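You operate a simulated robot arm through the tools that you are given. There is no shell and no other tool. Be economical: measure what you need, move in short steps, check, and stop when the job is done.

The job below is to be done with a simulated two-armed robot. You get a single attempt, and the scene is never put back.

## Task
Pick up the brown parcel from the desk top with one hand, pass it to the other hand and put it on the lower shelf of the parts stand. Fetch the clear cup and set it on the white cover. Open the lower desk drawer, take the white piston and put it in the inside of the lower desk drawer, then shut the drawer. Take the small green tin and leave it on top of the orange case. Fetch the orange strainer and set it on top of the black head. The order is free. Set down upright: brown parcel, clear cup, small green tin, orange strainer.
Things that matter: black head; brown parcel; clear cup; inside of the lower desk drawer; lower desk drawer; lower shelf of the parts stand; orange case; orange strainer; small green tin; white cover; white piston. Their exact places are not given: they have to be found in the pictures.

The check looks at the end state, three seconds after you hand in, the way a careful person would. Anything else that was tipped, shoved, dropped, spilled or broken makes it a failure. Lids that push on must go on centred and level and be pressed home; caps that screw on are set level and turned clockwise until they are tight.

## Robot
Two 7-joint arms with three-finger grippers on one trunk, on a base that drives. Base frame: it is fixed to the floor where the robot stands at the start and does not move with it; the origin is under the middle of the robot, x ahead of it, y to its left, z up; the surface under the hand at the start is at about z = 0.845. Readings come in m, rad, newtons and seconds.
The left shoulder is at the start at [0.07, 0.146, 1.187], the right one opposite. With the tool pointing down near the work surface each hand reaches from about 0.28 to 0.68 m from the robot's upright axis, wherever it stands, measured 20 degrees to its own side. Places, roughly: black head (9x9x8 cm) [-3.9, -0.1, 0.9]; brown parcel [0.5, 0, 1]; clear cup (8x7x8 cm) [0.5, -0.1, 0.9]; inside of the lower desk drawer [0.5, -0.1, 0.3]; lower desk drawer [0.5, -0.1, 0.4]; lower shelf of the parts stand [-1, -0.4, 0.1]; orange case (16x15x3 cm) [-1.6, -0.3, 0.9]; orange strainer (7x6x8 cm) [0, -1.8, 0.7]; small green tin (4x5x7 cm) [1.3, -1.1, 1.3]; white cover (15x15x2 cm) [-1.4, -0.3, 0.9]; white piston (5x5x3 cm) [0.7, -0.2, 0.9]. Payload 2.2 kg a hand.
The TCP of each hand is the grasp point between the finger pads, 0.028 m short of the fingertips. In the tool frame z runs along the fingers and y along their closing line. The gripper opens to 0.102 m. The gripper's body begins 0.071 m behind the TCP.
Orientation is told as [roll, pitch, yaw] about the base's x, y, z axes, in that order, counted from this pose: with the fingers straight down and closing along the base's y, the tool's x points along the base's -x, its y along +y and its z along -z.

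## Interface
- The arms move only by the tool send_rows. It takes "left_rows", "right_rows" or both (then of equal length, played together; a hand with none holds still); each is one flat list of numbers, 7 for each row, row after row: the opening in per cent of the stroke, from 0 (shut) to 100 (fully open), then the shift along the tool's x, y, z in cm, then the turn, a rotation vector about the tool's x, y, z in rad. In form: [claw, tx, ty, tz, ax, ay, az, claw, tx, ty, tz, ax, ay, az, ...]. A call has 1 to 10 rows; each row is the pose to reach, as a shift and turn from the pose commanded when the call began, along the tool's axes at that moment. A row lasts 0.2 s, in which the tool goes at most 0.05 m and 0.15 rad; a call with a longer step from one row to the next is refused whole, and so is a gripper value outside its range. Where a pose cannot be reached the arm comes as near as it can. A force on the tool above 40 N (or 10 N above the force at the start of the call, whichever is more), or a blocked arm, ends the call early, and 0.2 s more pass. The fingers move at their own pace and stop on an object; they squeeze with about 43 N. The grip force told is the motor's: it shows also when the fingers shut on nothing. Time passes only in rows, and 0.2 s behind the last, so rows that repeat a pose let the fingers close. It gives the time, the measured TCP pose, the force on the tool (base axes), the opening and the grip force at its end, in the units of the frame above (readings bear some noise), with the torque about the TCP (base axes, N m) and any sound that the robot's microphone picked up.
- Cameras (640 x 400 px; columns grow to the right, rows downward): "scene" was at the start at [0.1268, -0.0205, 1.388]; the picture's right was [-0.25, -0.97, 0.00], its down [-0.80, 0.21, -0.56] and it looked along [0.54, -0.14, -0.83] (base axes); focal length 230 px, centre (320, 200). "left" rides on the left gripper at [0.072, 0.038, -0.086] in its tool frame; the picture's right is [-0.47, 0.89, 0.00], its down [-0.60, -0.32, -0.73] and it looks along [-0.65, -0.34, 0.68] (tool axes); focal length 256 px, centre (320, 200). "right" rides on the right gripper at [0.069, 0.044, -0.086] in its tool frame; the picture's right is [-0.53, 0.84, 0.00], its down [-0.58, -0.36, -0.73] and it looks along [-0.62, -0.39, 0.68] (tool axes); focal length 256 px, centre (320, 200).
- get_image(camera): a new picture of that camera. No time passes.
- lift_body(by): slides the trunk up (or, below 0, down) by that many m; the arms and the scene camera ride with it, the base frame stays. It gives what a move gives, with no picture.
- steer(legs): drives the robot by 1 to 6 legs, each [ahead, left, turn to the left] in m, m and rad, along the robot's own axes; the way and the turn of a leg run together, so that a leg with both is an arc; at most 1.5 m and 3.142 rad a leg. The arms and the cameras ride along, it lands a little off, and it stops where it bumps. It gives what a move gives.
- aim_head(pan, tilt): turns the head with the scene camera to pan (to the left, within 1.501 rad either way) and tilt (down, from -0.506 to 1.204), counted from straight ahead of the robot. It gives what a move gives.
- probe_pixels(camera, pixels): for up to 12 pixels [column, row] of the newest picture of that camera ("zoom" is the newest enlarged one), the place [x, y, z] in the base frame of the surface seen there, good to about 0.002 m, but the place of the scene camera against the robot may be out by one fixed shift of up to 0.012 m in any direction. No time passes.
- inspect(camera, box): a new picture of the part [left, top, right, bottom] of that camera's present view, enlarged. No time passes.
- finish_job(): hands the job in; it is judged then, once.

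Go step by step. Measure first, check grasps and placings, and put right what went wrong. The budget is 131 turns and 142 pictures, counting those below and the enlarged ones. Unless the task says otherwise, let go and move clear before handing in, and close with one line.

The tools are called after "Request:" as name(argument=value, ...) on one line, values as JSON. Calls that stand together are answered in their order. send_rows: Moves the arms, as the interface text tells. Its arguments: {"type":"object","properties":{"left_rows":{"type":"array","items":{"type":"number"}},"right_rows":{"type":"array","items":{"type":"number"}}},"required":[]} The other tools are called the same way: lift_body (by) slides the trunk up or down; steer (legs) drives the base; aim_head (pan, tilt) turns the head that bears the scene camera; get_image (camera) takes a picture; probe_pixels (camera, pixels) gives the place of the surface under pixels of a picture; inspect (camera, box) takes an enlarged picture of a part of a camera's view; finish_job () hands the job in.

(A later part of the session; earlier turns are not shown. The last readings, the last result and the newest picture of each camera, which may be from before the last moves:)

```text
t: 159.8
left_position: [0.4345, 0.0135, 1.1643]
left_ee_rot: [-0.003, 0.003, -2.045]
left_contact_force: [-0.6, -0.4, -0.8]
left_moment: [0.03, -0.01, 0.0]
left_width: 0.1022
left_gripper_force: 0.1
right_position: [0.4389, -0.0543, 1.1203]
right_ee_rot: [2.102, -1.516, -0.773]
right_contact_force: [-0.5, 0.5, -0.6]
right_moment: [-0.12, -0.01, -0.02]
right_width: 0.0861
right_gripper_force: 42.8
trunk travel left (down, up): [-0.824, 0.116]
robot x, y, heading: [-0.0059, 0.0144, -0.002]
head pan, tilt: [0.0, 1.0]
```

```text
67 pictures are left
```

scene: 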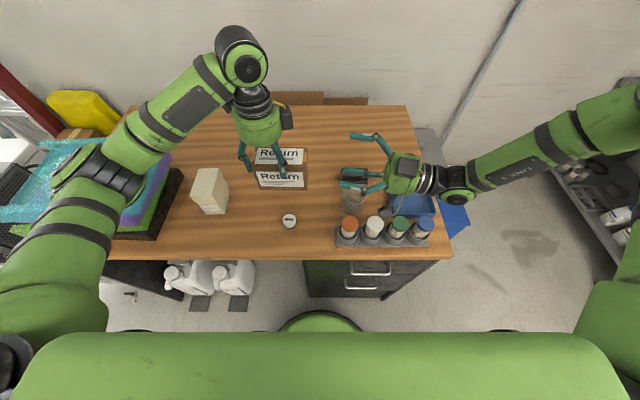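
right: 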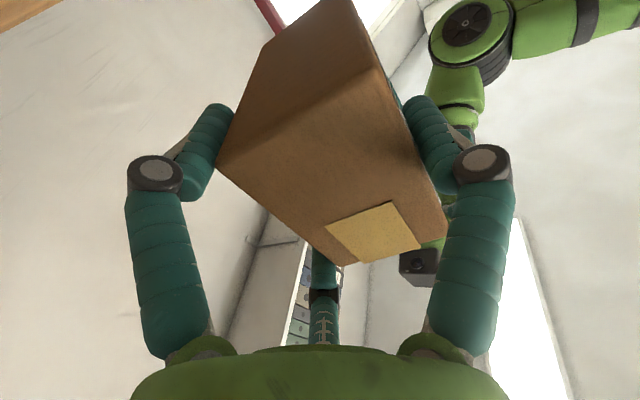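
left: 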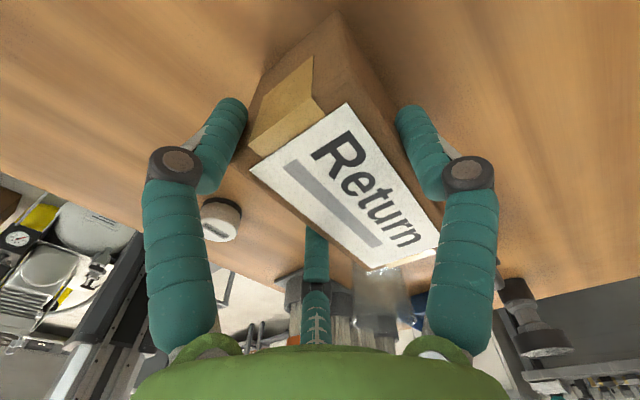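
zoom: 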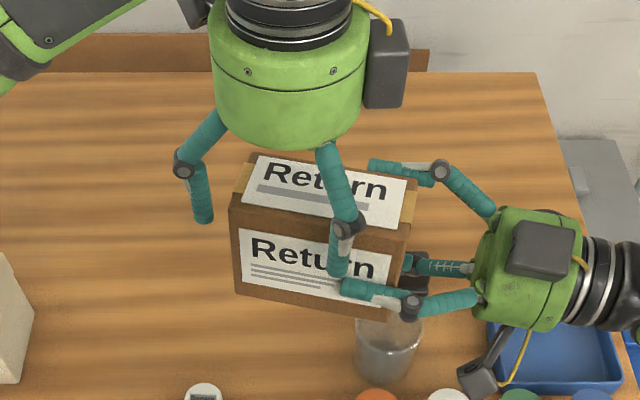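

The right hand holds the parcel alone. I'll raise the left hand clear, and strafe right so the cup lies in the left hand's range.

Request:
send_rows(left_rows=[100, 0, 0, -3, 0, 0, 0, 100, 0, 0, -6, 0, 0, 0, 100, 0, 0, -9, 0, 0, 0, 100, 0, 0, -11, 0, 0, 0])

Request:
steer(legs=[[0, -0.25, 0]])

Request:
send_rows(left_rows=[100, 2, 2, 0, 0, 0, -0.09, 100, 4, 2.5, 0, 0, 0, -0.18, 100, 6, 3, 0, 0, 0, -0.27, 100, 9, 3.2, 2, 0, 0, -0.36, 100, 13, 3.4, 4, 0, 0, -0.45, 100, 15, 3.4, 6, 0, 0, -0.475], right_rows=[0, 0, 0, -2, 0, 0, 0, 0, 0, 0, -4, 0, 0, 0, 0, 0, 0, -6, 0, 0, 0, 0, 0, 0, -8, 0, 0, 0, 0, 0, 0, -10, 0, 0, 0, 0, 0, 0, -12, 0, 0, 0])

Request:
get_image(camera="scene")

Request:
get_image(camera="left")

```text
t: 160.8
left_position: [0.4347, 0.0139, 1.2748]
left_ee_rot: [-0.004, 0.006, -2.046]
left_contact_force: [0.6, -0.1, -0.8]
left_moment: [-0.02, -0.01, 0.03]
left_width: 0.1018
left_gripper_force: 0.1
right_position: [0.4382, -0.0558, 1.119]
right_ee_rot: [2.12, -1.516, -0.79]
right_contact_force: [0.0, 0.2, 0.7]
right_moment: [-0.12, 0.0, -0.04]
right_width: 0.086
right_gripper_force: 42.9
trunk travel left (down, up): [-0.824, 0.116]
robot x, y, heading: [-0.0027, 0.0131, -0.004]
head pan, tilt: [0.0, 1.0]
```

```text
t: 162.7
left_position: [0.4353, -0.2325, 1.2751]
left_ee_rot: [-0.003, 0.004, -2.04]
left_contact_force: [-0.4, -0.2, -0.2]
left_moment: [0.02, 0.02, 0.03]
left_width: 0.1017
left_gripper_force: 0.0
right_position: [0.4399, -0.3011, 1.1195]
right_ee_rot: [2.09, -1.514, -0.754]
right_contact_force: [-0.5, 0.0, -0.1]
right_moment: [-0.1, 0.0, 0.02]
right_width: 0.0861
right_gripper_force: 42.9
trunk travel left (down, up): [-0.824, 0.116]
robot x, y, heading: [-0.0042, -0.2382, 0.007]
head pan, tilt: [0.0, 1.0]
```

```text
t: 164.1
left_position: [0.5348, -0.1157, 1.2156]
left_ee_rot: [-0.001, 0.005, -1.564]
left_contact_force: [0.2, -1.1, 0.4]
left_moment: [-0.01, 0.01, -0.02]
left_width: 0.1022
left_gripper_force: 0.0
right_position: [0.4136, -0.4199, 1.1156]
right_ee_rot: [2.117, -1.516, -0.784]
right_contact_force: [0.3, 0.5, 0.8]
right_moment: [-0.11, 0.0, 0.01]
right_width: 0.0859
right_gripper_force: 42.7
trunk travel left (down, up): [-0.824, 0.116]
robot x, y, heading: [-0.0048, -0.2361, 0.004]
head pan, tilt: [0.0, 1.0]
```

```text
66 pictures are left
```

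scene: 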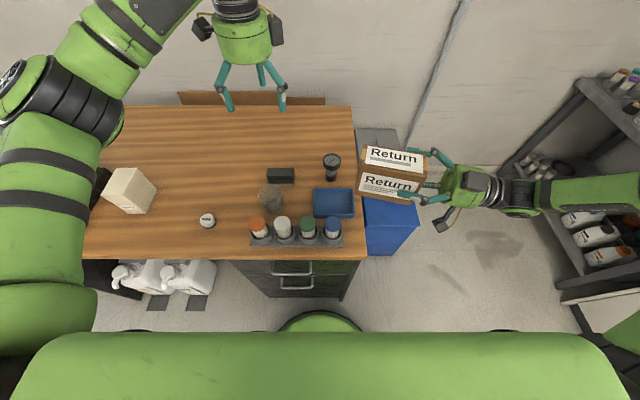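

```text
65 pictures are left
```

left: 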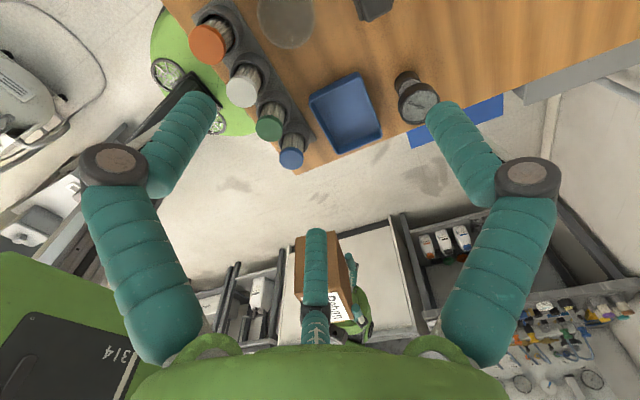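

The parcel rides upright in the right hand, and the cup is at the top of the left view near (285,15). I'll shift the left hand 10 cm left and lower it to see the cup properly.

Request:
send_rows(left_rows=[100, 3, -1, 3, 0, 0, 0, 100, 6, -2, 6, 0, 0, 0, 100, 9, -3, 9, 0, 0, 0, 100, 11, -3, 12, 0, 0, 0])

Request:
get_image(camera="left")

Request:
inspect(camera="scene", box=[210, 140, 370, 260])

```text
t: 165.1
left_position: [0.5043, -0.0057, 1.0958]
left_ee_rot: [0.0, 0.004, -1.565]
left_contact_force: [-0.5, 0.2, -0.4]
left_moment: [0.0, 0.02, 0.0]
left_width: 0.1019
left_gripper_force: 0.1
right_position: [0.412, -0.4169, 1.1154]
right_ee_rot: [2.091, -1.517, -0.756]
right_contact_force: [-1.0, 0.9, 0.6]
right_moment: [-0.1, 0.01, 0.0]
right_width: 0.0861
right_gripper_force: 42.4
trunk travel left (down, up): [-0.824, 0.116]
robot x, y, heading: [-0.0029, -0.2394, 0.005]
head pan, tilt: [0.0, 1.0]
```

```text
64 pictures are left
```

left: 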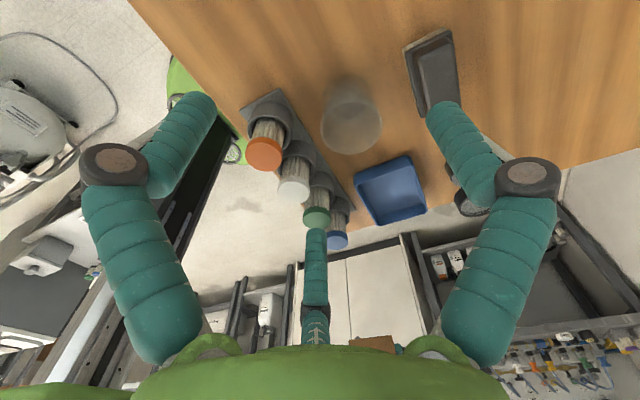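

```text
3.33 times, centred on (290, 200) of scene
```

zoom: 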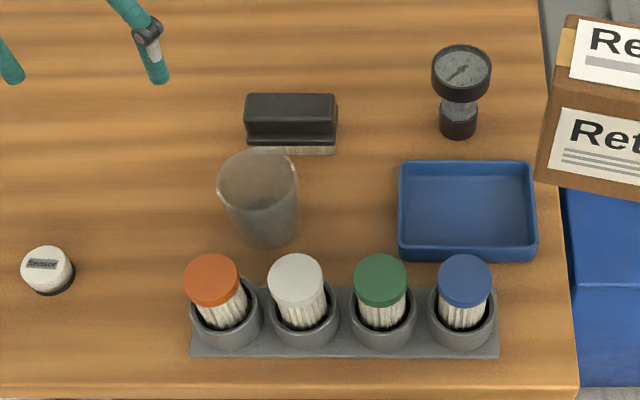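

From the wrist-camera rays the cup rim centre is ≈(0.503,-0.09), about 7 cm across. I'll probe the jars and eraser around it for finger clearance.

Request:
probe_pixels(camera="zoom", pixels=[[212, 280], [210, 258], [297, 278], [297, 257], [270, 290], [290, 100], [290, 148], [258, 240], [240, 210], [258, 155]])

Request:
probe_pixels(camera="left", pixels=[[350, 140], [340, 120], [365, 110], [350, 152], [264, 155], [294, 185], [290, 125], [430, 70], [420, 100]])

```text
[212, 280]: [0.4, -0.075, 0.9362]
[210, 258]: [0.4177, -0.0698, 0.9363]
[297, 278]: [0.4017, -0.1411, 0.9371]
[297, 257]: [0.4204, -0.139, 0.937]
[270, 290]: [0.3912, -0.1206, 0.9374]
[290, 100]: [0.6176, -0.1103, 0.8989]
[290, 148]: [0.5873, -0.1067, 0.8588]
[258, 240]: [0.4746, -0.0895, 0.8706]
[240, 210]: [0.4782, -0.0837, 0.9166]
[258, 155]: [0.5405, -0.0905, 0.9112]
```

```text
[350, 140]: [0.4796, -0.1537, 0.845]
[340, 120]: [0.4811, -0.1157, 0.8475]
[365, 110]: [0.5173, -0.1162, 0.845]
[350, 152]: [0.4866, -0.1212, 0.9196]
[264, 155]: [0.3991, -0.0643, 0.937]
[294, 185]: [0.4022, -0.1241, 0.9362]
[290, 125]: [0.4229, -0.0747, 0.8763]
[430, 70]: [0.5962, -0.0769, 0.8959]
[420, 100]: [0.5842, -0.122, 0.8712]
```

The cup is centred at about (0.502,-0.088), rim z 0.922, and the fingers have room. I'll move over it, descend and close.

Request:
send_rows(left_rows=[100, -3, -0.1, 1, 0, 0, 0, 100, -6, -0.2, 3, 0, 0, 0, 100, -8.2, -0.2, 6, 0, 0, 0, 100, -8.2, -0.2, 10, 0, 0, 0, 100, -8.2, -0.2, 14, 0, 0, 0, 100, -8.2, -0.2, 17.5, 0, 0, 0, 100, -8.2, -0.2, 19.6, 0, 0, 0])

Request:
get_image(camera="left")

Request:
inspect(camera="scene", box=[210, 140, 370, 260])

```text
t: 166.7
left_position: [0.4992, -0.0865, 0.8989]
left_ee_rot: [0.0, 0.005, -1.565]
left_contact_force: [-0.2, 0.2, -1.1]
left_moment: [-0.01, -0.03, -0.03]
left_width: 0.102
left_gripper_force: 0.1
right_position: [0.4137, -0.4179, 1.1155]
right_ee_rot: [2.109, -1.517, -0.776]
right_contact_force: [-0.7, 0.3, -0.8]
right_moment: [-0.1, -0.01, 0.0]
right_width: 0.0858
right_gripper_force: 43.0
trunk travel left (down, up): [-0.824, 0.116]
robot x, y, heading: [-0.0044, -0.2388, 0.004]
head pan, tilt: [0.0, 1.0]
```

```text
62 pictures are left
```

left: 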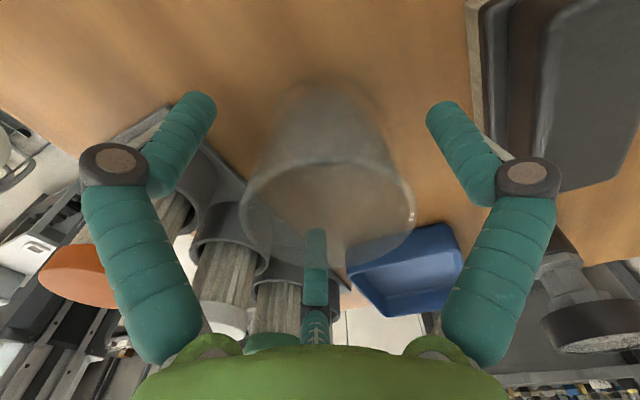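

```text
3.33 times, centred on (290, 200) of scene
```

zoom: 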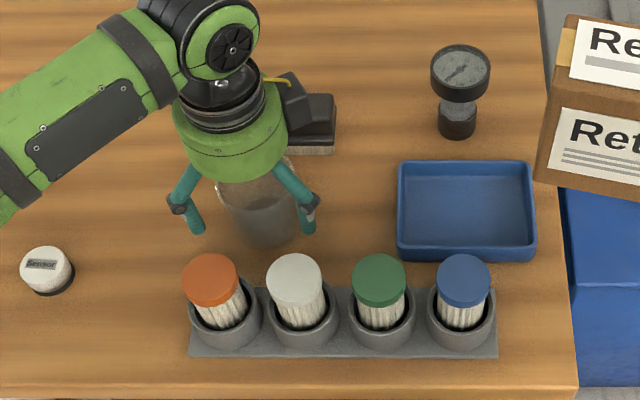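

The cup is centred between the fingers. Closing now, then a short lift.

Request:
send_rows(left_rows=[70, 0, 0, 0, 0, 0, 0, 30, 0, 0, 0, 0, 0, 0, 0, 0, 0, 0, 0, 0, 0, 0, 0, 0, 0, 0, 0, 0, 0, 0, 0, -3, 0, 0, 0, 0, 0, 0, -6, 0, 0, 0])

Request:
get_image(camera="left")

```text
t: 168.1
left_position: [0.4994, -0.0876, 0.9575]
left_ee_rot: [0.001, 0.004, -1.563]
left_contact_force: [-0.5, 0.1, -0.3]
left_moment: [0.02, -0.02, 0.01]
left_width: 0.0676
left_gripper_force: 42.9
right_position: [0.4127, -0.4186, 1.1159]
right_ee_rot: [2.119, -1.518, -0.786]
right_contact_force: [-0.3, 0.1, -1.8]
right_moment: [-0.07, -0.02, 0.0]
right_width: 0.0859
right_gripper_force: 42.4
trunk travel left (down, up): [-0.824, 0.116]
robot x, y, heading: [-0.0023, -0.2394, 0.004]
head pan, tilt: [0.0, 1.0]
```

```text
60 pictures are left
```

left: 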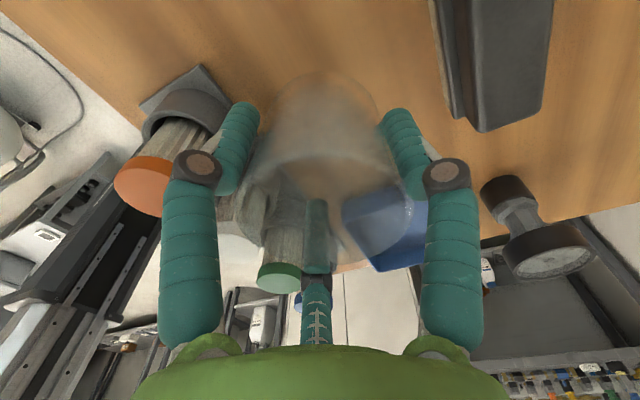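

The cup is held (width 0.068). I'll raise it high and turn the right hand with the parcel to point forward for the shelf insertion.

Request:
send_rows(left_rows=[0, 0, 0, -3.5, 0, 0, 0, 0, 0, 0, -7, 0, 0, 0, 0, 0, -1, -10.5, 0, 0, 0, 0, 0.5, -2, -14, 0, 0, 0, 0, 1, -3, -17, 0, 0, 0, 0, 1.5, -4, -20, 0, 0, 0, 0, 2, -5, -23, 0, 0, 0, 0, 3, -6, -26, 0, 0, 0, 0, 4, -7, -28, 0, 0, 0], right_rows=[0, 1, -0.6, -0.7, 0.148, 0, 0, 0, 2.1, -1.1, -1.3, 0.296, 0, 0, 0, 3.2, -1.7, -2, 0.443, 0, 0, 0, 4.2, -2.2, -2.7, 0.591, 0, 0, 0, 5.3, -2.8, -3.3, 0.739, 0, 0, 0, 6.3, -3.3, -4, 0.887, 0, 0, 0, 7.4, -3.9, -4.7, 1.034, 0, 0, 0, 8.4, -4.4, -5.3, 1.182, 0, 0, 0, 9.5, -5, -6, 1.33, 0, 0])

Request:
get_image(camera="scene")

```text
t: 170.1
left_position: [0.4309, -0.0464, 1.2384]
left_ee_rot: [-0.002, 0.006, -1.565]
left_contact_force: [-0.4, 0.3, -0.1]
left_moment: [-0.02, 0.0, 0.03]
left_width: 0.0674
left_gripper_force: 43.2
right_position: [0.4406, -0.5416, 1.0294]
right_ee_rot: [0.905, -1.502, -0.878]
right_contact_force: [0.5, -0.4, -1.0]
right_moment: [-0.02, 0.09, 0.03]
right_width: 0.0859
right_gripper_force: 42.9
right hand out of reach, approached as far as the arm can: row 3, 4, 8, 9
trunk travel left (down, up): [-0.824, 0.116]
robot x, y, heading: [-0.0059, -0.2397, 0.004]
head pan, tilt: [0.0, 1.0]
```

```text
59 pictures are left
```

scene: 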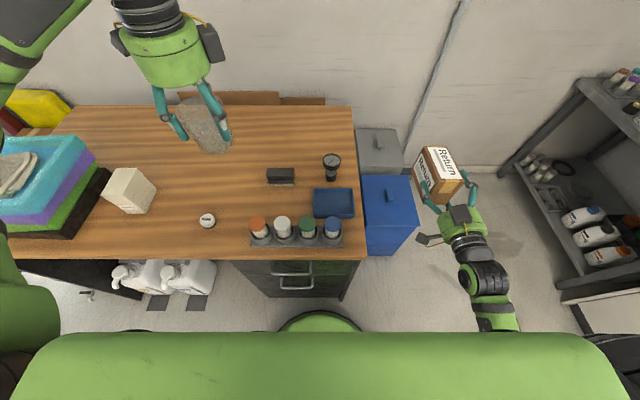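

The parcel now points forward (ψ≈0.03) and upright. I'll drive round to the stand's free end and turn to face it.

Request:
steer(legs=[[-0.15, 0, 0], [0, -0.52, 0], [0, 0, 3.11]])

Request:
aim_head(pan=0.0, tilt=0.9)

Request:
get_image(camera="scene")

```text
t: 181.4
left_position: [-0.5853, -0.9592, 1.2382]
left_ee_rot: [0.001, 0.006, 1.585]
left_contact_force: [-0.6, 0.8, -0.8]
left_moment: [-0.05, -0.02, 0.01]
left_width: 0.0664
left_gripper_force: 43.0
right_position: [-0.5981, -0.4656, 1.0297]
right_ee_rot: [0.903, -1.503, 2.273]
right_contact_force: [0.0, -0.5, -0.7]
right_moment: [0.08, -0.12, 0.01]
right_width: 0.086
right_gripper_force: 42.7
trunk travel left (down, up): [-0.824, 0.116]
robot x, y, heading: [-0.1514, -0.7642, -3.13]
head pan, tilt: [0.0, 1.0]
```

```text
t: 182.1
left_position: [-0.5864, -0.9593, 1.2381]
left_ee_rot: [-0.001, 0.005, 1.583]
left_contact_force: [-0.1, -0.2, -1.4]
left_moment: [0.0, -0.02, -0.01]
left_width: 0.0658
left_gripper_force: 43.1
right_position: [-0.5986, -0.4654, 1.0293]
right_ee_rot: [0.899, -1.502, 2.276]
right_contact_force: [-0.2, 0.7, 1.1]
right_moment: [0.01, -0.16, 0.0]
right_width: 0.086
right_gripper_force: 42.7
trunk travel left (down, up): [-0.824, 0.116]
robot x, y, heading: [-0.1528, -0.7645, -3.132]
head pan, tilt: [0.0, 0.901]
```

```text
58 pictures are left
```

scene: 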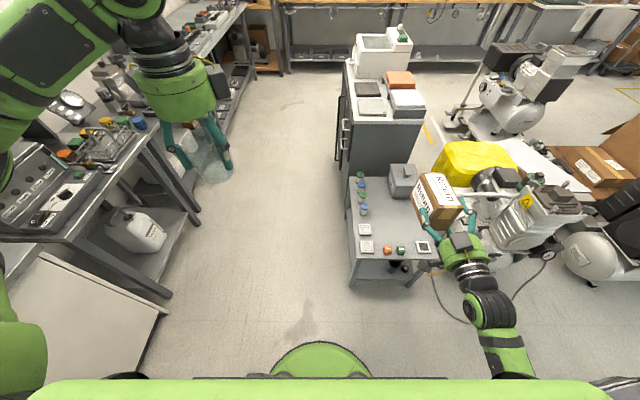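

I'm facing the stand with the parcel at y≈-0.465. Before lowering, I'll probe the left elbow versus the cabinet at left.

Request:
probe_pixels(camera="scene", pixels=[[165, 312], [45, 255], [20, 220], [180, 295], [60, 60], [20, 130], [150, 50], [20, 330], [355, 290], [425, 260], [440, 190], [450, 185]])

```text
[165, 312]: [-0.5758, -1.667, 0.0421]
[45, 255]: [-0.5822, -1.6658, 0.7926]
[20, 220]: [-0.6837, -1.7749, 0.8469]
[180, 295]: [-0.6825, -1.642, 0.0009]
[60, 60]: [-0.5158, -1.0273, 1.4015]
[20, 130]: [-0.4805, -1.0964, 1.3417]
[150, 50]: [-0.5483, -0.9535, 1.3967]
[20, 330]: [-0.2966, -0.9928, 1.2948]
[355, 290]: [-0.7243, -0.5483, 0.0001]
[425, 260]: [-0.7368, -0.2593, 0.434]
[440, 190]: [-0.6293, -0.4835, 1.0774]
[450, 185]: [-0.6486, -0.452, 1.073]
```

The cabinet is at y≈-1.66, so there's plenty of room. I'll back 5 cm and lower the trunk fully in two steps.

Request:
steer(legs=[[-0.05, 0, 0]])

Request:
lift_body(by=-0.4)

Request:
lift_body(by=-0.4)

Request:
aim_head(pan=-0.4, tilt=0.6)

Request:
get_image(camera="scene")

```text
t: 183.0
left_position: [-0.5448, -0.9596, 1.2356]
left_ee_rot: [-0.006, 0.005, 1.587]
left_contact_force: [-0.9, 0.3, -0.1]
left_moment: [0.01, -0.09, 0.0]
left_width: 0.066
left_gripper_force: 43.3
right_position: [-0.556, -0.465, 1.0273]
right_ee_rot: [0.842, -1.501, 2.334]
right_contact_force: [-0.9, 0.1, -0.5]
right_moment: [0.03, -0.11, -0.03]
right_width: 0.0859
right_gripper_force: 43.5
trunk travel left (down, up): [-0.824, 0.116]
robot x, y, heading: [-0.1015, -0.7613, -3.132]
head pan, tilt: [0.0, 0.901]
```

```text
t: 186.8
left_position: [-0.5358, -0.9587, 0.8374]
left_ee_rot: [-0.003, 0.005, 1.587]
left_contact_force: [0.4, 0.7, -0.3]
left_moment: [-0.02, 0.01, 0.03]
left_width: 0.0659
left_gripper_force: 42.5
right_position: [-0.5505, -0.4657, 0.6298]
right_ee_rot: [0.905, -1.504, 2.271]
right_contact_force: [0.6, -0.2, -0.7]
right_moment: [0.02, -0.09, -0.01]
right_width: 0.086
right_gripper_force: 42.7
trunk travel left (down, up): [-0.424, 0.516]
robot x, y, heading: [-0.105, -0.7667, -3.129]
head pan, tilt: [0.0, 0.901]
```

```text
t: 190.9
left_position: [-0.5412, -0.975, 0.4807]
left_ee_rot: [-0.011, -0.039, 1.583]
left_contact_force: [0.9, -0.6, -0.4]
left_moment: [0.01, 0.01, -0.02]
left_width: 0.0663
left_gripper_force: 43.3
right_position: [-0.548, -0.4757, 0.2959]
right_ee_rot: [-0.114, -1.513, -2.98]
right_contact_force: [-0.5, 0.8, 0.0]
right_moment: [0.04, -0.14, 0.03]
right_width: 0.0863
right_gripper_force: 42.9
trunk travel left (down, up): [-0.065, 0.875]
robot x, y, heading: [-0.1014, -0.7672, -3.133]
head pan, tilt: [0.0, 0.901]
stopped: the arm was blocked; the commanded pose is now the measured one
```

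```text
t: 191.8
left_position: [-0.5412, -0.9751, 0.478]
left_ee_rot: [-0.013, -0.04, 1.586]
left_contact_force: [0.7, 0.0, -0.4]
left_moment: [0.01, 0.0, -0.01]
left_width: 0.0663
left_gripper_force: 42.7
right_position: [-0.5474, -0.4752, 0.2919]
right_ee_rot: [-0.159, -1.504, -2.933]
right_contact_force: [0.7, 0.3, -0.7]
right_moment: [0.04, -0.08, -0.01]
right_width: 0.0858
right_gripper_force: 43.2
trunk travel left (down, up): [-0.065, 0.875]
robot x, y, heading: [-0.1038, -0.7625, -3.129]
head pan, tilt: [-0.4, 0.6]
```

```text
57 pictures are left
```

scene: 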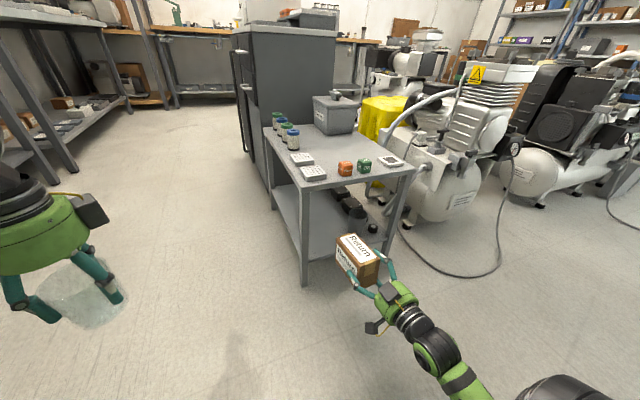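

The trunk stopped slightly early (trunk or elbow limit), with the hand at z≈0.29. I'll raise the trunk 0.1 and reach down with the right arm instead.

Request:
lift_body(by=0.1)

Request:
send_rows(right_rows=[0, 3, -0.1, 0, 0, 0, 0, 0, 6, -0.3, 0, 0, 0, 0, 0, 9, -0.5, 0, 0, 0, 0, 0, 12, -0.7, 0, 0, 0, 0, 0, 15, -0.7, 0, 0, 0, 0, 0, 17, -0.7, 0, 0, 0, 0], left_rows=[0, 0, 0, -3, 0, 0, 0, 0, 0, 0, -6, 0, 0, 0, 0, 0, 0, -9, 0, 0, 0, 0, 0, 0, -12, 0, 0, 0, 0, 0, 0, -14, 0, 0, 0, 0, 0, 0, -16, 0, 0, 0])

Request:
get_image(camera="scene")

```text
t: 193.1
left_position: [-0.5375, -0.9596, 0.579]
left_ee_rot: [-0.002, 0.005, 1.586]
left_contact_force: [-0.2, -0.1, -0.5]
left_moment: [0.0, -0.05, -0.01]
left_width: 0.0664
left_gripper_force: 43.2
right_position: [-0.547, -0.4662, 0.3705]
right_ee_rot: [0.488, -1.511, 2.705]
right_contact_force: [0.5, 0.0, -0.3]
right_moment: [0.05, -0.11, -0.03]
right_width: 0.0859
right_gripper_force: 43.2
trunk travel left (down, up): [-0.165, 0.775]
robot x, y, heading: [-0.1032, -0.7639, -3.129]
head pan, tilt: [-0.4, 0.6]
```

```text
t: 194.5
left_position: [-0.5387, -0.9585, 0.7401]
left_ee_rot: [-0.003, 0.005, 1.585]
left_contact_force: [-0.1, 0.2, -0.6]
left_moment: [0.02, -0.02, -0.05]
left_width: 0.066
left_gripper_force: 43.0
right_position: [-0.5433, -0.4449, 0.2]
right_ee_rot: [0.666, -1.505, 2.539]
right_contact_force: [0.2, 0.3, -0.9]
right_moment: [0.04, -0.09, -0.01]
right_width: 0.086
right_gripper_force: 42.7
right hand out of reach, approached as far as the arm can: row 1, 2, 3, 4, 5, 6
trunk travel left (down, up): [-0.165, 0.775]
robot x, y, heading: [-0.1051, -0.7639, -3.123]
head pan, tilt: [-0.4, 0.6]
```

```text
56 pictures are left
```

scene: 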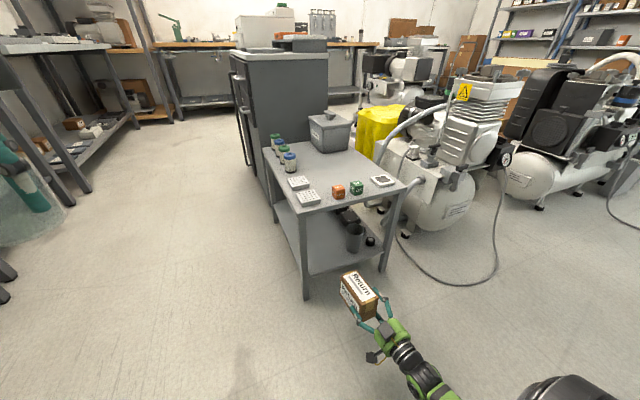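

TCP is at z=0.200. I'll zoom on the parcel and shelf to check bottom height, tilt and free space.

Request:
inspect(camera="scene", box=[280, 180, 440, 330])

Request:
probe_pixels(camera="scene", pixels=[[343, 275], [358, 271], [376, 296], [363, 301], [343, 296], [361, 316], [376, 309], [325, 255], [350, 240], [371, 241], [304, 270], [300, 240]])

```text
2.67 times, centred on (360, 255) of scene
```

zoom: 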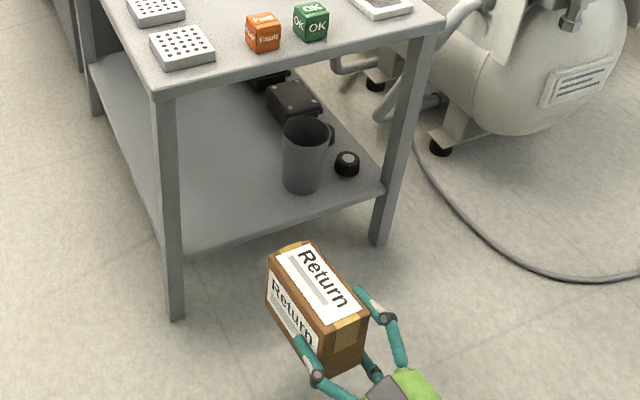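

```text
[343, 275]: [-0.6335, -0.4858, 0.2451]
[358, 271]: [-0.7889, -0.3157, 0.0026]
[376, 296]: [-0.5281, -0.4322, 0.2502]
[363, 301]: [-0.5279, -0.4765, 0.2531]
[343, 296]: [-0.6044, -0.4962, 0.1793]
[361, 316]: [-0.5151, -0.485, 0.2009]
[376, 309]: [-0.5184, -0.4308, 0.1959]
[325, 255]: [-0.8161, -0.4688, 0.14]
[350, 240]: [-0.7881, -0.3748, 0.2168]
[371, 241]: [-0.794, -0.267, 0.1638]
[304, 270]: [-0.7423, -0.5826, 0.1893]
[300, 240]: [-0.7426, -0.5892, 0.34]
```

The parcel is nose-down by about 0.07 rad, with bottom ≈0.155–0.163 against the shelf at 0.14. I'll level it, drive in 0.228 m, and check.

Request:
send_rows(right_rows=[0, 0, 0, 0, 0, -0.035, 0, 0, 0, 0.3, 0, 0.02, -0.07, 0, 0, 0, 0.5, 0, 0.04, -0.07, 0])

Request:
steer(legs=[[0.228, 0, 0]])

Request:
get_image(camera="scene")

Request:
inspect(camera="scene", box=[260, 200, 420, 350])

```text
t: 195.3
left_position: [-0.5395, -0.9581, 0.7386]
left_ee_rot: [0.001, 0.004, 1.584]
left_contact_force: [-0.2, 0.1, 0.5]
left_moment: [0.01, -0.01, 0.01]
left_width: 0.0662
left_gripper_force: 42.8
right_position: [-0.5415, -0.4266, 0.2014]
right_ee_rot: [1.982, -1.529, 1.178]
right_contact_force: [0.5, -0.1, -0.1]
right_moment: [0.06, -0.11, 0.0]
right_width: 0.0857
right_gripper_force: 42.9
right hand out of reach, approached as far as the arm can: row 1, 2, 3
trunk travel left (down, up): [-0.165, 0.775]
robot x, y, heading: [-0.1031, -0.761, -3.129]
head pan, tilt: [-0.4, 0.6]
```

```text
t: 197.0
left_position: [-0.7707, -0.9598, 0.7393]
left_ee_rot: [-0.001, 0.006, 1.585]
left_contact_force: [-0.7, 0.4, -0.9]
left_moment: [-0.01, -0.01, 0.05]
left_width: 0.0663
left_gripper_force: 43.5
right_position: [-0.7719, -0.4295, 0.2015]
right_ee_rot: [1.97, -1.529, 1.193]
right_contact_force: [-0.6, 0.4, -0.1]
right_moment: [0.02, -0.11, -0.01]
right_width: 0.0859
right_gripper_force: 43.0
trunk travel left (down, up): [-0.165, 0.775]
robot x, y, heading: [-0.3367, -0.7696, -3.13]
head pan, tilt: [-0.4, 0.6]
```

```text
54 pictures are left
```

scene: 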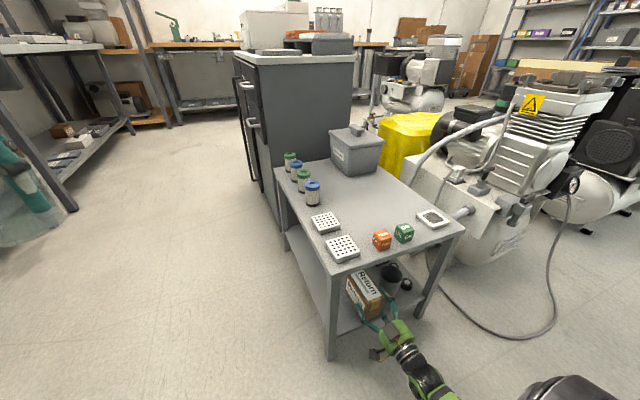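

```text
2.67 times, centred on (340, 275) of scene
```

zoom: 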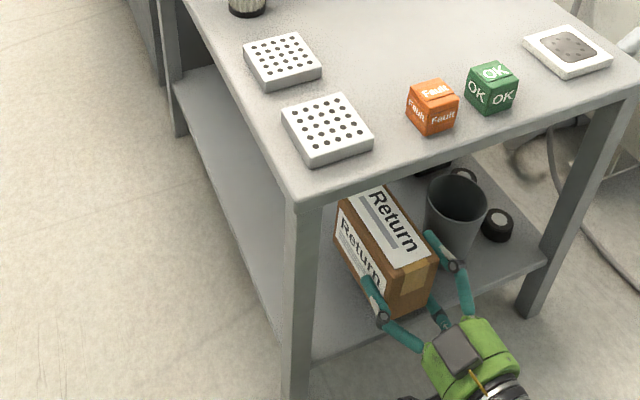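

The parcel is inside, but the right finger near zoom (440,240) is close to the shelf's cup at (455,215). I'll probe the clearances.

Request:
probe_pixels(camera="zoom", pixels=[[430, 236], [440, 250], [452, 240], [470, 245], [435, 262], [345, 205], [385, 190], [395, 275], [345, 260], [400, 308], [425, 298], [380, 330]])

```text
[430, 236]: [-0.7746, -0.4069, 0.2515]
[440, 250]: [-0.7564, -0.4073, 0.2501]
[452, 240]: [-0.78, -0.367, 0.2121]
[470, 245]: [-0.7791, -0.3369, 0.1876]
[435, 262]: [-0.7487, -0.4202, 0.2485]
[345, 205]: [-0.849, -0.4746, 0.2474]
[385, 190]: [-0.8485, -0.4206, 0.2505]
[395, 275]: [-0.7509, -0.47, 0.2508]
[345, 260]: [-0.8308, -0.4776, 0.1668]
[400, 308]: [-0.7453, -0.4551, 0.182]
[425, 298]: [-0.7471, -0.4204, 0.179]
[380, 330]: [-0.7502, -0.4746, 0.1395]
```

The gaps are fine (4 cm to the cup) and the parcel is level, about 1.9 cm above the shelf. I'll go 1.5 cm deeper, lower by 1.8 cm and release.

Request:
steer(legs=[[0.017, 0, 0]])

Request:
lift_body(by=-0.018)

Request:
inspect(camera="scene", box=[260, 200, 420, 350])

Request:
probe_pixels(camera="zoom", pixels=[[355, 195], [395, 270], [335, 255], [380, 335], [300, 330], [425, 262]])

```text
t: 197.8
left_position: [-0.7871, -0.9615, 0.7395]
left_ee_rot: [0.0, 0.006, 1.585]
left_contact_force: [0.0, -0.3, -0.4]
left_moment: [0.03, -0.03, -0.01]
left_width: 0.0661
left_gripper_force: 43.0
right_position: [-0.7881, -0.4297, 0.2006]
right_ee_rot: [1.958, -1.529, 1.205]
right_contact_force: [0.4, 0.9, -0.1]
right_moment: [0.05, -0.1, -0.03]
right_width: 0.0858
right_gripper_force: 42.9
trunk travel left (down, up): [-0.165, 0.775]
robot x, y, heading: [-0.3485, -0.7651, -3.129]
head pan, tilt: [-0.4, 0.6]
```

```text
t: 198.3
left_position: [-0.7869, -0.9603, 0.7251]
left_ee_rot: [0.0, 0.006, 1.582]
left_contact_force: [0.4, -0.4, 0.3]
left_moment: [-0.03, 0.01, -0.01]
left_width: 0.0662
left_gripper_force: 43.7
right_position: [-0.7902, -0.4296, 0.1974]
right_ee_rot: [2.565, -1.514, 0.599]
right_contact_force: [6.6, -1.6, 11.8]
right_moment: [0.28, -0.82, -0.21]
right_width: 0.086
right_gripper_force: 43.2
trunk travel left (down, up): [-0.151, 0.789]
robot x, y, heading: [-0.3505, -0.7659, -3.129]
head pan, tilt: [-0.4, 0.6]
stopped: the force on the tool passed its limit at 48 N (the readings are from after the stop); the commanded pose is now the measured one
```

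```text
2.67 times, centred on (340, 275) of scene
```

zoom: 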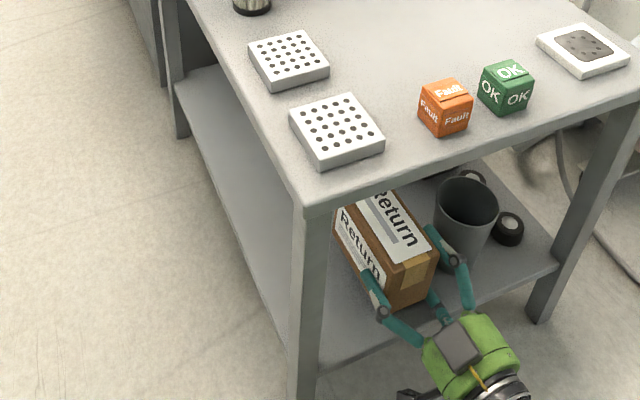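

```text
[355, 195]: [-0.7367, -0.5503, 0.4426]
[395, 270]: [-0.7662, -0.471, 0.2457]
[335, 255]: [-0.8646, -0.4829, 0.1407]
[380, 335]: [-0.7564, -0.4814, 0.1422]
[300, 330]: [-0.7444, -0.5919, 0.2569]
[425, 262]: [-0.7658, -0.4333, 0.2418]
```

Contact came early, likely the finger knuckles on the shelf edge. I'll back out 4.3 cm so the knuckles clear the edge, lower, release, then push the parcel fully in.

Request:
lift_body(by=0.014)

Request:
steer(legs=[[-0.043, 0, 0]])

Request:
lift_body(by=-0.02)

Request:
inspect(camera="scene", box=[260, 200, 420, 350])

Request:
probe_pixels(camera="zoom", pixels=[[355, 225], [395, 290], [345, 270], [380, 335], [330, 255], [425, 282]])

```text
t: 198.9
left_position: [-0.7876, -0.9608, 0.7381]
left_ee_rot: [-0.002, 0.007, 1.582]
left_contact_force: [0.0, 0.3, -0.2]
left_moment: [0.01, 0.0, 0.01]
left_width: 0.0663
left_gripper_force: 42.7
right_position: [-0.7902, -0.4304, 0.2066]
right_ee_rot: [2.392, -1.522, 0.773]
right_contact_force: [0.0, 0.2, 0.6]
right_moment: [0.04, -0.09, 0.01]
right_width: 0.0861
right_gripper_force: 43.1
trunk travel left (down, up): [-0.165, 0.775]
robot x, y, heading: [-0.3506, -0.7655, -3.126]
head pan, tilt: [-0.4, 0.6]
```

```text
t: 199.8
left_position: [-0.7427, -0.9603, 0.7384]
left_ee_rot: [-0.002, 0.007, 1.585]
left_contact_force: [0.1, 0.4, -0.9]
left_moment: [0.03, 0.0, 0.09]
left_width: 0.0661
left_gripper_force: 42.8
right_position: [-0.7458, -0.4291, 0.2079]
right_ee_rot: [2.436, -1.521, 0.729]
right_contact_force: [0.6, 0.2, -0.3]
right_moment: [0.01, -0.11, 0.01]
right_width: 0.0858
right_gripper_force: 42.9
trunk travel left (down, up): [-0.165, 0.775]
robot x, y, heading: [-0.3057, -0.7645, -3.132]
head pan, tilt: [-0.4, 0.6]
```

```text
t: 200.5
left_position: [-0.7424, -0.9612, 0.7198]
left_ee_rot: [0.001, 0.006, 1.585]
left_contact_force: [-0.2, 0.4, -0.8]
left_moment: [0.04, 0.03, 0.03]
left_width: 0.0663
left_gripper_force: 43.1
right_position: [-0.7478, -0.4295, 0.19]
right_ee_rot: [2.545, -1.514, 0.618]
right_contact_force: [2.0, 0.4, 9.5]
right_moment: [0.3, -0.14, -0.01]
right_width: 0.0856
right_gripper_force: 42.9
trunk travel left (down, up): [-0.145, 0.795]
robot x, y, heading: [-0.3053, -0.77, -3.133]
head pan, tilt: [-0.4, 0.6]
```

```text
2.67 times, centred on (340, 275) of scene
```

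zoom: 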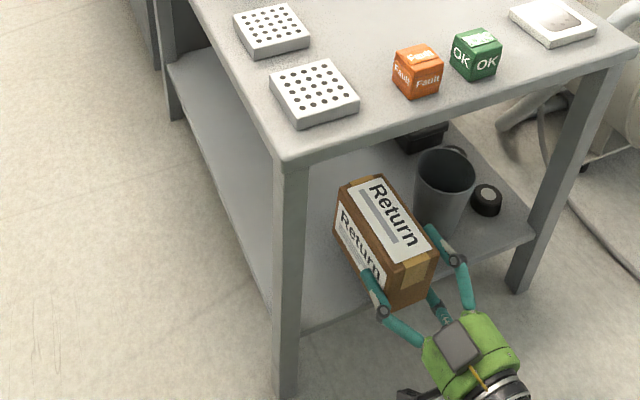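

```text
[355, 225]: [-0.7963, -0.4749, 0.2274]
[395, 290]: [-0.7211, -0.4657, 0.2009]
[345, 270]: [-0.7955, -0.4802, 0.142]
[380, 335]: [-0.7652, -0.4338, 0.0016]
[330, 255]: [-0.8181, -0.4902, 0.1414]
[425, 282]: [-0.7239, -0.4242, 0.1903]
```

There's light contact (9.5 N) at TCP z=0.190, and the parcel bottom is within millimetres of the shelf. I'll release with a small opening and a slight rise, then draw back.

Request:
send_rows(right_rows=[92, -0.1, 0, 0, 0, 0, 0, 96, -0.4, 0, 0, 0, 0, 0, 98, -0.4, 0, 0, 0, 0, 0])

Request:
inspect(camera="scene", box=[260, 200, 420, 350])

Request:
probe_pixels(camera="zoom", pixels=[[345, 185], [375, 180], [390, 260], [425, 250], [400, 300], [380, 220]])

```text
t: 201.3
left_position: [-0.7424, -0.9613, 0.7182]
left_ee_rot: [-0.001, 0.004, 1.584]
left_contact_force: [0.0, 0.0, 0.0]
left_moment: [0.02, -0.03, 0.01]
left_width: 0.0659
left_gripper_force: 43.2
right_position: [-0.7464, -0.4295, 0.192]
right_ee_rot: [2.408, -1.52, 0.756]
right_contact_force: [-2.6, 0.6, 5.0]
right_moment: [0.2, 0.18, 0.06]
right_width: 0.097
right_gripper_force: 0.2
trunk travel left (down, up): [-0.145, 0.795]
robot x, y, heading: [-0.3063, -0.7672, -3.132]
head pan, tilt: [-0.4, 0.6]
```

```text
2.67 times, centred on (340, 275) of scene
```

zoom: 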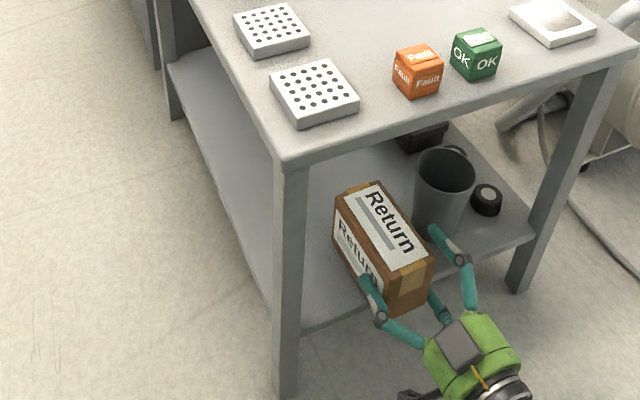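

```text
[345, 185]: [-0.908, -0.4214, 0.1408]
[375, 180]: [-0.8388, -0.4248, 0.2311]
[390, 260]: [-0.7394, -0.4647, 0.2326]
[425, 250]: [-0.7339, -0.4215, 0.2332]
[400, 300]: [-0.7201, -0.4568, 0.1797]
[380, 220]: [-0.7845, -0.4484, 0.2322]
```

The parcel rests flat on the shelf (top 0.232), overhanging the edge by about 2 cm. I'll back out, close the fingers, and centre on its end.

Request:
steer(legs=[[-0.12, 0, 0]])

Request:
send_rows(right_rows=[50, 0, 0.8, 0, 0, 0, 0, 0, 0, 1.6, 0, 0, 0, 0, 0, 0, 1.8, 0, 0, 0, 0, 0, 0, 1.8, 0, 0, 0, 0])

Request:
steer(legs=[[0.06, 0, 0]])

Request:
inspect(camera="scene", box=[260, 200, 420, 350])

Request:
probe_pixels(camera="zoom", pixels=[[370, 215], [400, 275], [375, 260], [430, 270], [400, 300], [420, 310]])

```text
t: 202.6
left_position: [-0.6228, -0.9602, 0.7182]
left_ee_rot: [-0.001, 0.005, 1.585]
left_contact_force: [-0.9, 0.0, -0.7]
left_moment: [0.03, 0.03, 0.02]
left_width: 0.0666
left_gripper_force: 42.6
right_position: [-0.6272, -0.4295, 0.191]
right_ee_rot: [2.409, -1.519, 0.761]
right_contact_force: [0.0, 1.0, 0.9]
right_moment: [-0.03, -0.02, 0.01]
right_width: 0.0997
right_gripper_force: 0.1
trunk travel left (down, up): [-0.145, 0.795]
robot x, y, heading: [-0.1911, -0.7691, -3.127]
head pan, tilt: [-0.4, 0.6]
```

```text
t: 203.6
left_position: [-0.6229, -0.9602, 0.7185]
left_ee_rot: [0.0, 0.006, 1.585]
left_contact_force: [0.2, -0.3, -0.4]
left_moment: [0.03, -0.01, -0.01]
left_width: 0.0662
left_gripper_force: 43.1
right_position: [-0.6277, -0.433, 0.1907]
right_ee_rot: [2.322, -1.514, 0.853]
right_contact_force: [0.0, -0.5, 0.6]
right_moment: [0.02, 0.01, 0.05]
right_width: 0.0021
right_gripper_force: 31.5
right hand out of reach, approached as far as the arm can: row 1, 2, 3, 4
trunk travel left (down, up): [-0.145, 0.795]
robot x, y, heading: [-0.1926, -0.7663, -3.124]
head pan, tilt: [-0.4, 0.6]
```

```text
t: 204.5
left_position: [-0.6862, -0.9622, 0.719]
left_ee_rot: [-0.004, 0.004, 1.588]
left_contact_force: [-0.1, 0.2, -0.3]
left_moment: [0.02, 0.01, 0.01]
left_width: 0.0661
left_gripper_force: 42.6
right_position: [-0.6912, -0.4358, 0.1914]
right_ee_rot: [2.32, -1.515, 0.857]
right_contact_force: [-0.7, 0.9, 0.4]
right_moment: [-0.03, 0.01, 0.0]
right_width: 0.0021
right_gripper_force: 31.4
trunk travel left (down, up): [-0.145, 0.795]
robot x, y, heading: [-0.2513, -0.7647, -3.123]
head pan, tilt: [-0.4, 0.6]
```

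```text
2.67 times, centred on (340, 275) of scene
```

zoom: 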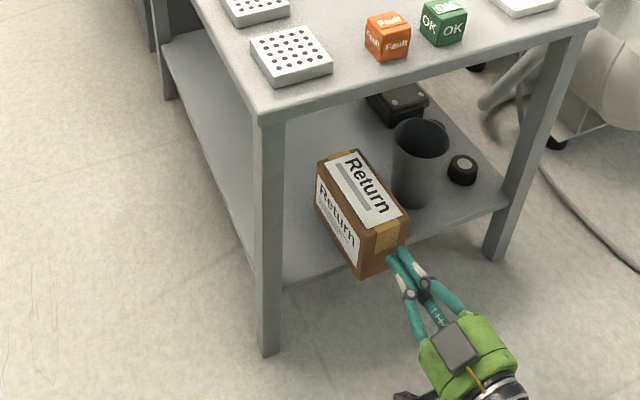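

```text
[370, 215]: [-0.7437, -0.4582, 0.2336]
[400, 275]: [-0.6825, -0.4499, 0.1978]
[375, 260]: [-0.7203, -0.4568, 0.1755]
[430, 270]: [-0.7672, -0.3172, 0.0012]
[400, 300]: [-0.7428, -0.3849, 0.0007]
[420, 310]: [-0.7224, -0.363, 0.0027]
```

The fingertips are just behind the parcel's end (rear x≈-0.720). I'll nudge 1.2 cm sideways to centre and push about 4 cm.

Request:
steer(legs=[[0, 0.012, 0], [0.045, 0, 0]])

Request:
inspect(camera="scene", box=[260, 200, 420, 350])

Request:
probe_pixels(camera="zoom", pixels=[[345, 185], [395, 240], [380, 240], [360, 235], [420, 235], [280, 270], [300, 265]])

```text
t: 205.8
left_position: [-0.7306, -0.9744, 0.7186]
left_ee_rot: [-0.003, 0.004, 1.588]
left_contact_force: [-0.3, -0.4, -0.9]
left_moment: [0.0, 0.0, -0.01]
left_width: 0.0663
left_gripper_force: 42.9
right_position: [-0.7367, -0.4482, 0.1913]
right_ee_rot: [2.316, -1.516, 0.86]
right_contact_force: [-0.4, 0.5, -0.3]
right_moment: [0.04, -0.01, -0.05]
right_width: 0.0022
right_gripper_force: 31.8
trunk travel left (down, up): [-0.145, 0.795]
robot x, y, heading: [-0.296, -0.7772, -3.126]
head pan, tilt: [-0.4, 0.6]
```

```text
2.67 times, centred on (340, 275) of scene
```

zoom: 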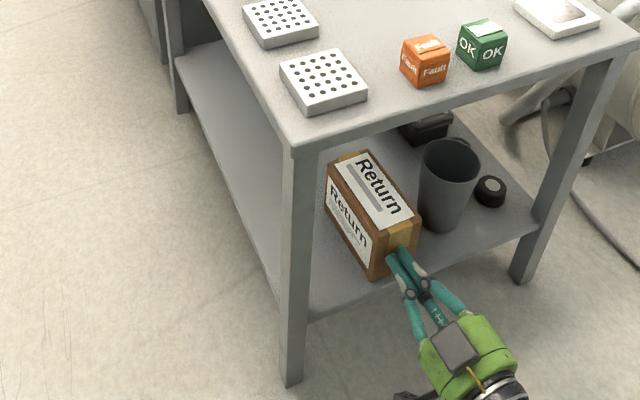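

```text
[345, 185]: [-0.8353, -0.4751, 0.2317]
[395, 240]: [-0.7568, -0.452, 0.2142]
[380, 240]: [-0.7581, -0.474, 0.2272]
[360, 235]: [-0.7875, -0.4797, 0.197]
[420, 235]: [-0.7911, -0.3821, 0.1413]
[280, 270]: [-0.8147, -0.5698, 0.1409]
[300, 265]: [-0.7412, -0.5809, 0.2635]
```

The parcel is fully on the shelf (rear x≈-0.757, top level). I'll back off, raise the trunk, and restore the right hand on the way to the white cover.

Request:
steer(legs=[[-0.18, 0, 0]])

Request:
lift_body(by=0.4)

Request:
lift_body(by=0.25)

Request:
send_rows(right_rows=[50, -1.5, 0, 0, 0, 0.15, 0, 50, -3, 0, 0, 0, 0.3, 0, 50, -4.5, 0, 0, 0, 0.45, 0, 50, -6, 0, 0, 0, 0.6, 0, 50, -7.5, 0, 0, 0, 0.75, 0, 50, -9, 0, 0, 0, 0.9, 0, 50, -10.5, 0, 0, 0, 1.05, 0, 50, -12, 0, 0, 0, 1.2, 0, 50, -13.5, 0, 0, 0, 1.35, 0, 50, -15, 0, 0, 0, 1.5, 0])

Request:
steer(legs=[[0, 0.27, 0], [1.1, 0, 0], [0, 0, -1.57]])

Request:
aim_head(pan=0.2, tilt=0.9)

Request:
get_image(camera="scene")

```text
t: 207.3
left_position: [-0.5525, -0.9722, 0.7187]
left_ee_rot: [-0.001, 0.004, 1.588]
left_contact_force: [-0.4, -0.3, -0.3]
left_moment: [0.03, 0.02, -0.01]
left_width: 0.066
left_gripper_force: 43.0
right_position: [-0.5577, -0.4455, 0.1915]
right_ee_rot: [2.318, -1.515, 0.857]
right_contact_force: [0.0, -0.1, -0.6]
right_moment: [0.0, 0.0, 0.0]
right_width: 0.0022
right_gripper_force: 32.0
trunk travel left (down, up): [-0.145, 0.795]
robot x, y, heading: [-0.1186, -0.7736, -3.127]
head pan, tilt: [-0.4, 0.6]
```

```text
t: 211.1
left_position: [-0.553, -0.9702, 1.118]
left_ee_rot: [-0.001, 0.005, 1.587]
left_contact_force: [-1.0, 0.2, -0.5]
left_moment: [0.0, 0.01, 0.0]
left_width: 0.0661
left_gripper_force: 43.3
right_position: [-0.5591, -0.4444, 0.5909]
right_ee_rot: [2.317, -1.514, 0.86]
right_contact_force: [-0.4, -0.4, -0.6]
right_moment: [0.02, -0.02, 0.04]
right_width: 0.0023
right_gripper_force: 31.3
trunk travel left (down, up): [-0.545, 0.395]
robot x, y, heading: [-0.1208, -0.7749, -3.125]
head pan, tilt: [-0.4, 0.6]
```

```text
t: 213.7
left_position: [-0.5531, -0.9708, 1.3683]
left_ee_rot: [0.0, 0.005, 1.588]
left_contact_force: [-0.2, -0.2, -0.6]
left_moment: [0.01, 0.01, 0.03]
left_width: 0.0664
left_gripper_force: 43.0
right_position: [-0.5579, -0.4454, 0.8412]
right_ee_rot: [2.315, -1.515, 0.861]
right_contact_force: [0.1, 0.2, 0.1]
right_moment: [0.0, 0.02, 0.02]
right_width: 0.002
right_gripper_force: 32.0
trunk travel left (down, up): [-0.795, 0.145]
robot x, y, heading: [-0.1138, -0.7735, -3.123]
head pan, tilt: [-0.4, 0.6]
```

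```text
t: 215.9
left_position: [-0.5531, -0.9717, 1.369]
left_ee_rot: [-0.002, 0.005, 1.589]
left_contact_force: [0.5, 0.1, -0.4]
left_moment: [0.0, -0.06, 0.01]
left_width: 0.0662
left_gripper_force: 43.4
right_position: [-0.5525, -0.4389, 0.9895]
right_ee_rot: [0.042, -0.106, -3.111]
right_contact_force: [0.2, 0.1, -0.6]
right_moment: [0.01, 0.02, 0.02]
right_width: 0.0508
right_gripper_force: 0.0
trunk travel left (down, up): [-0.795, 0.145]
robot x, y, heading: [-0.1158, -0.7742, -3.126]
head pan, tilt: [-0.4, 0.6]
```

```text
t: 227.0
left_position: [-1.4199, -0.6166, 1.369]
left_ee_rot: [-0.001, 0.005, -0.017]
left_contact_force: [0.3, 0.4, -0.5]
left_moment: [0.01, 0.02, 0.01]
left_width: 0.0662
left_gripper_force: 43.1
right_position: [-0.888, -0.6357, 0.9912]
right_ee_rot: [0.042, -0.111, 1.566]
right_contact_force: [-0.4, 0.3, 1.2]
right_moment: [0.02, -0.02, 0.02]
right_width: 0.0508
right_gripper_force: 0.1
trunk travel left (down, up): [-0.795, 0.145]
robot x, y, heading: [-1.2389, -1.0593, 1.55]
head pan, tilt: [-0.4, 0.6]
```

```text
t: 228.0
left_position: [-1.4194, -0.6172, 1.3692]
left_ee_rot: [-0.002, 0.007, -0.017]
left_contact_force: [0.1, -0.3, 0.3]
left_moment: [0.02, 0.03, 0.01]
left_width: 0.0662
left_gripper_force: 43.0
right_position: [-0.8877, -0.6363, 0.991]
right_ee_rot: [0.042, -0.109, 1.568]
right_contact_force: [0.2, 0.0, 0.7]
right_moment: [-0.01, -0.02, 0.02]
right_width: 0.0511
right_gripper_force: 0.0
trunk travel left (down, up): [-0.795, 0.145]
robot x, y, heading: [-1.2352, -1.0551, 1.549]
head pan, tilt: [0.201, 0.901]
```

```text
47 pictures are left
```

scene: 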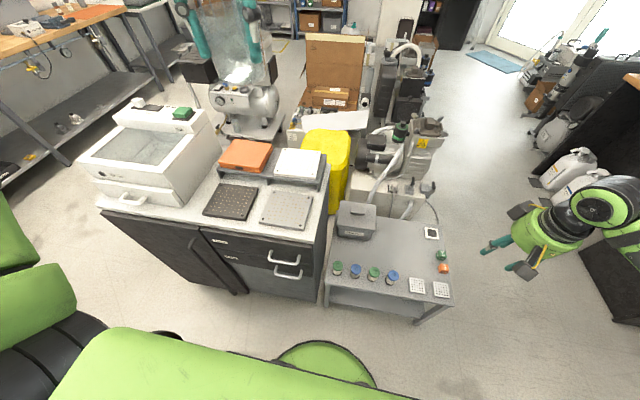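

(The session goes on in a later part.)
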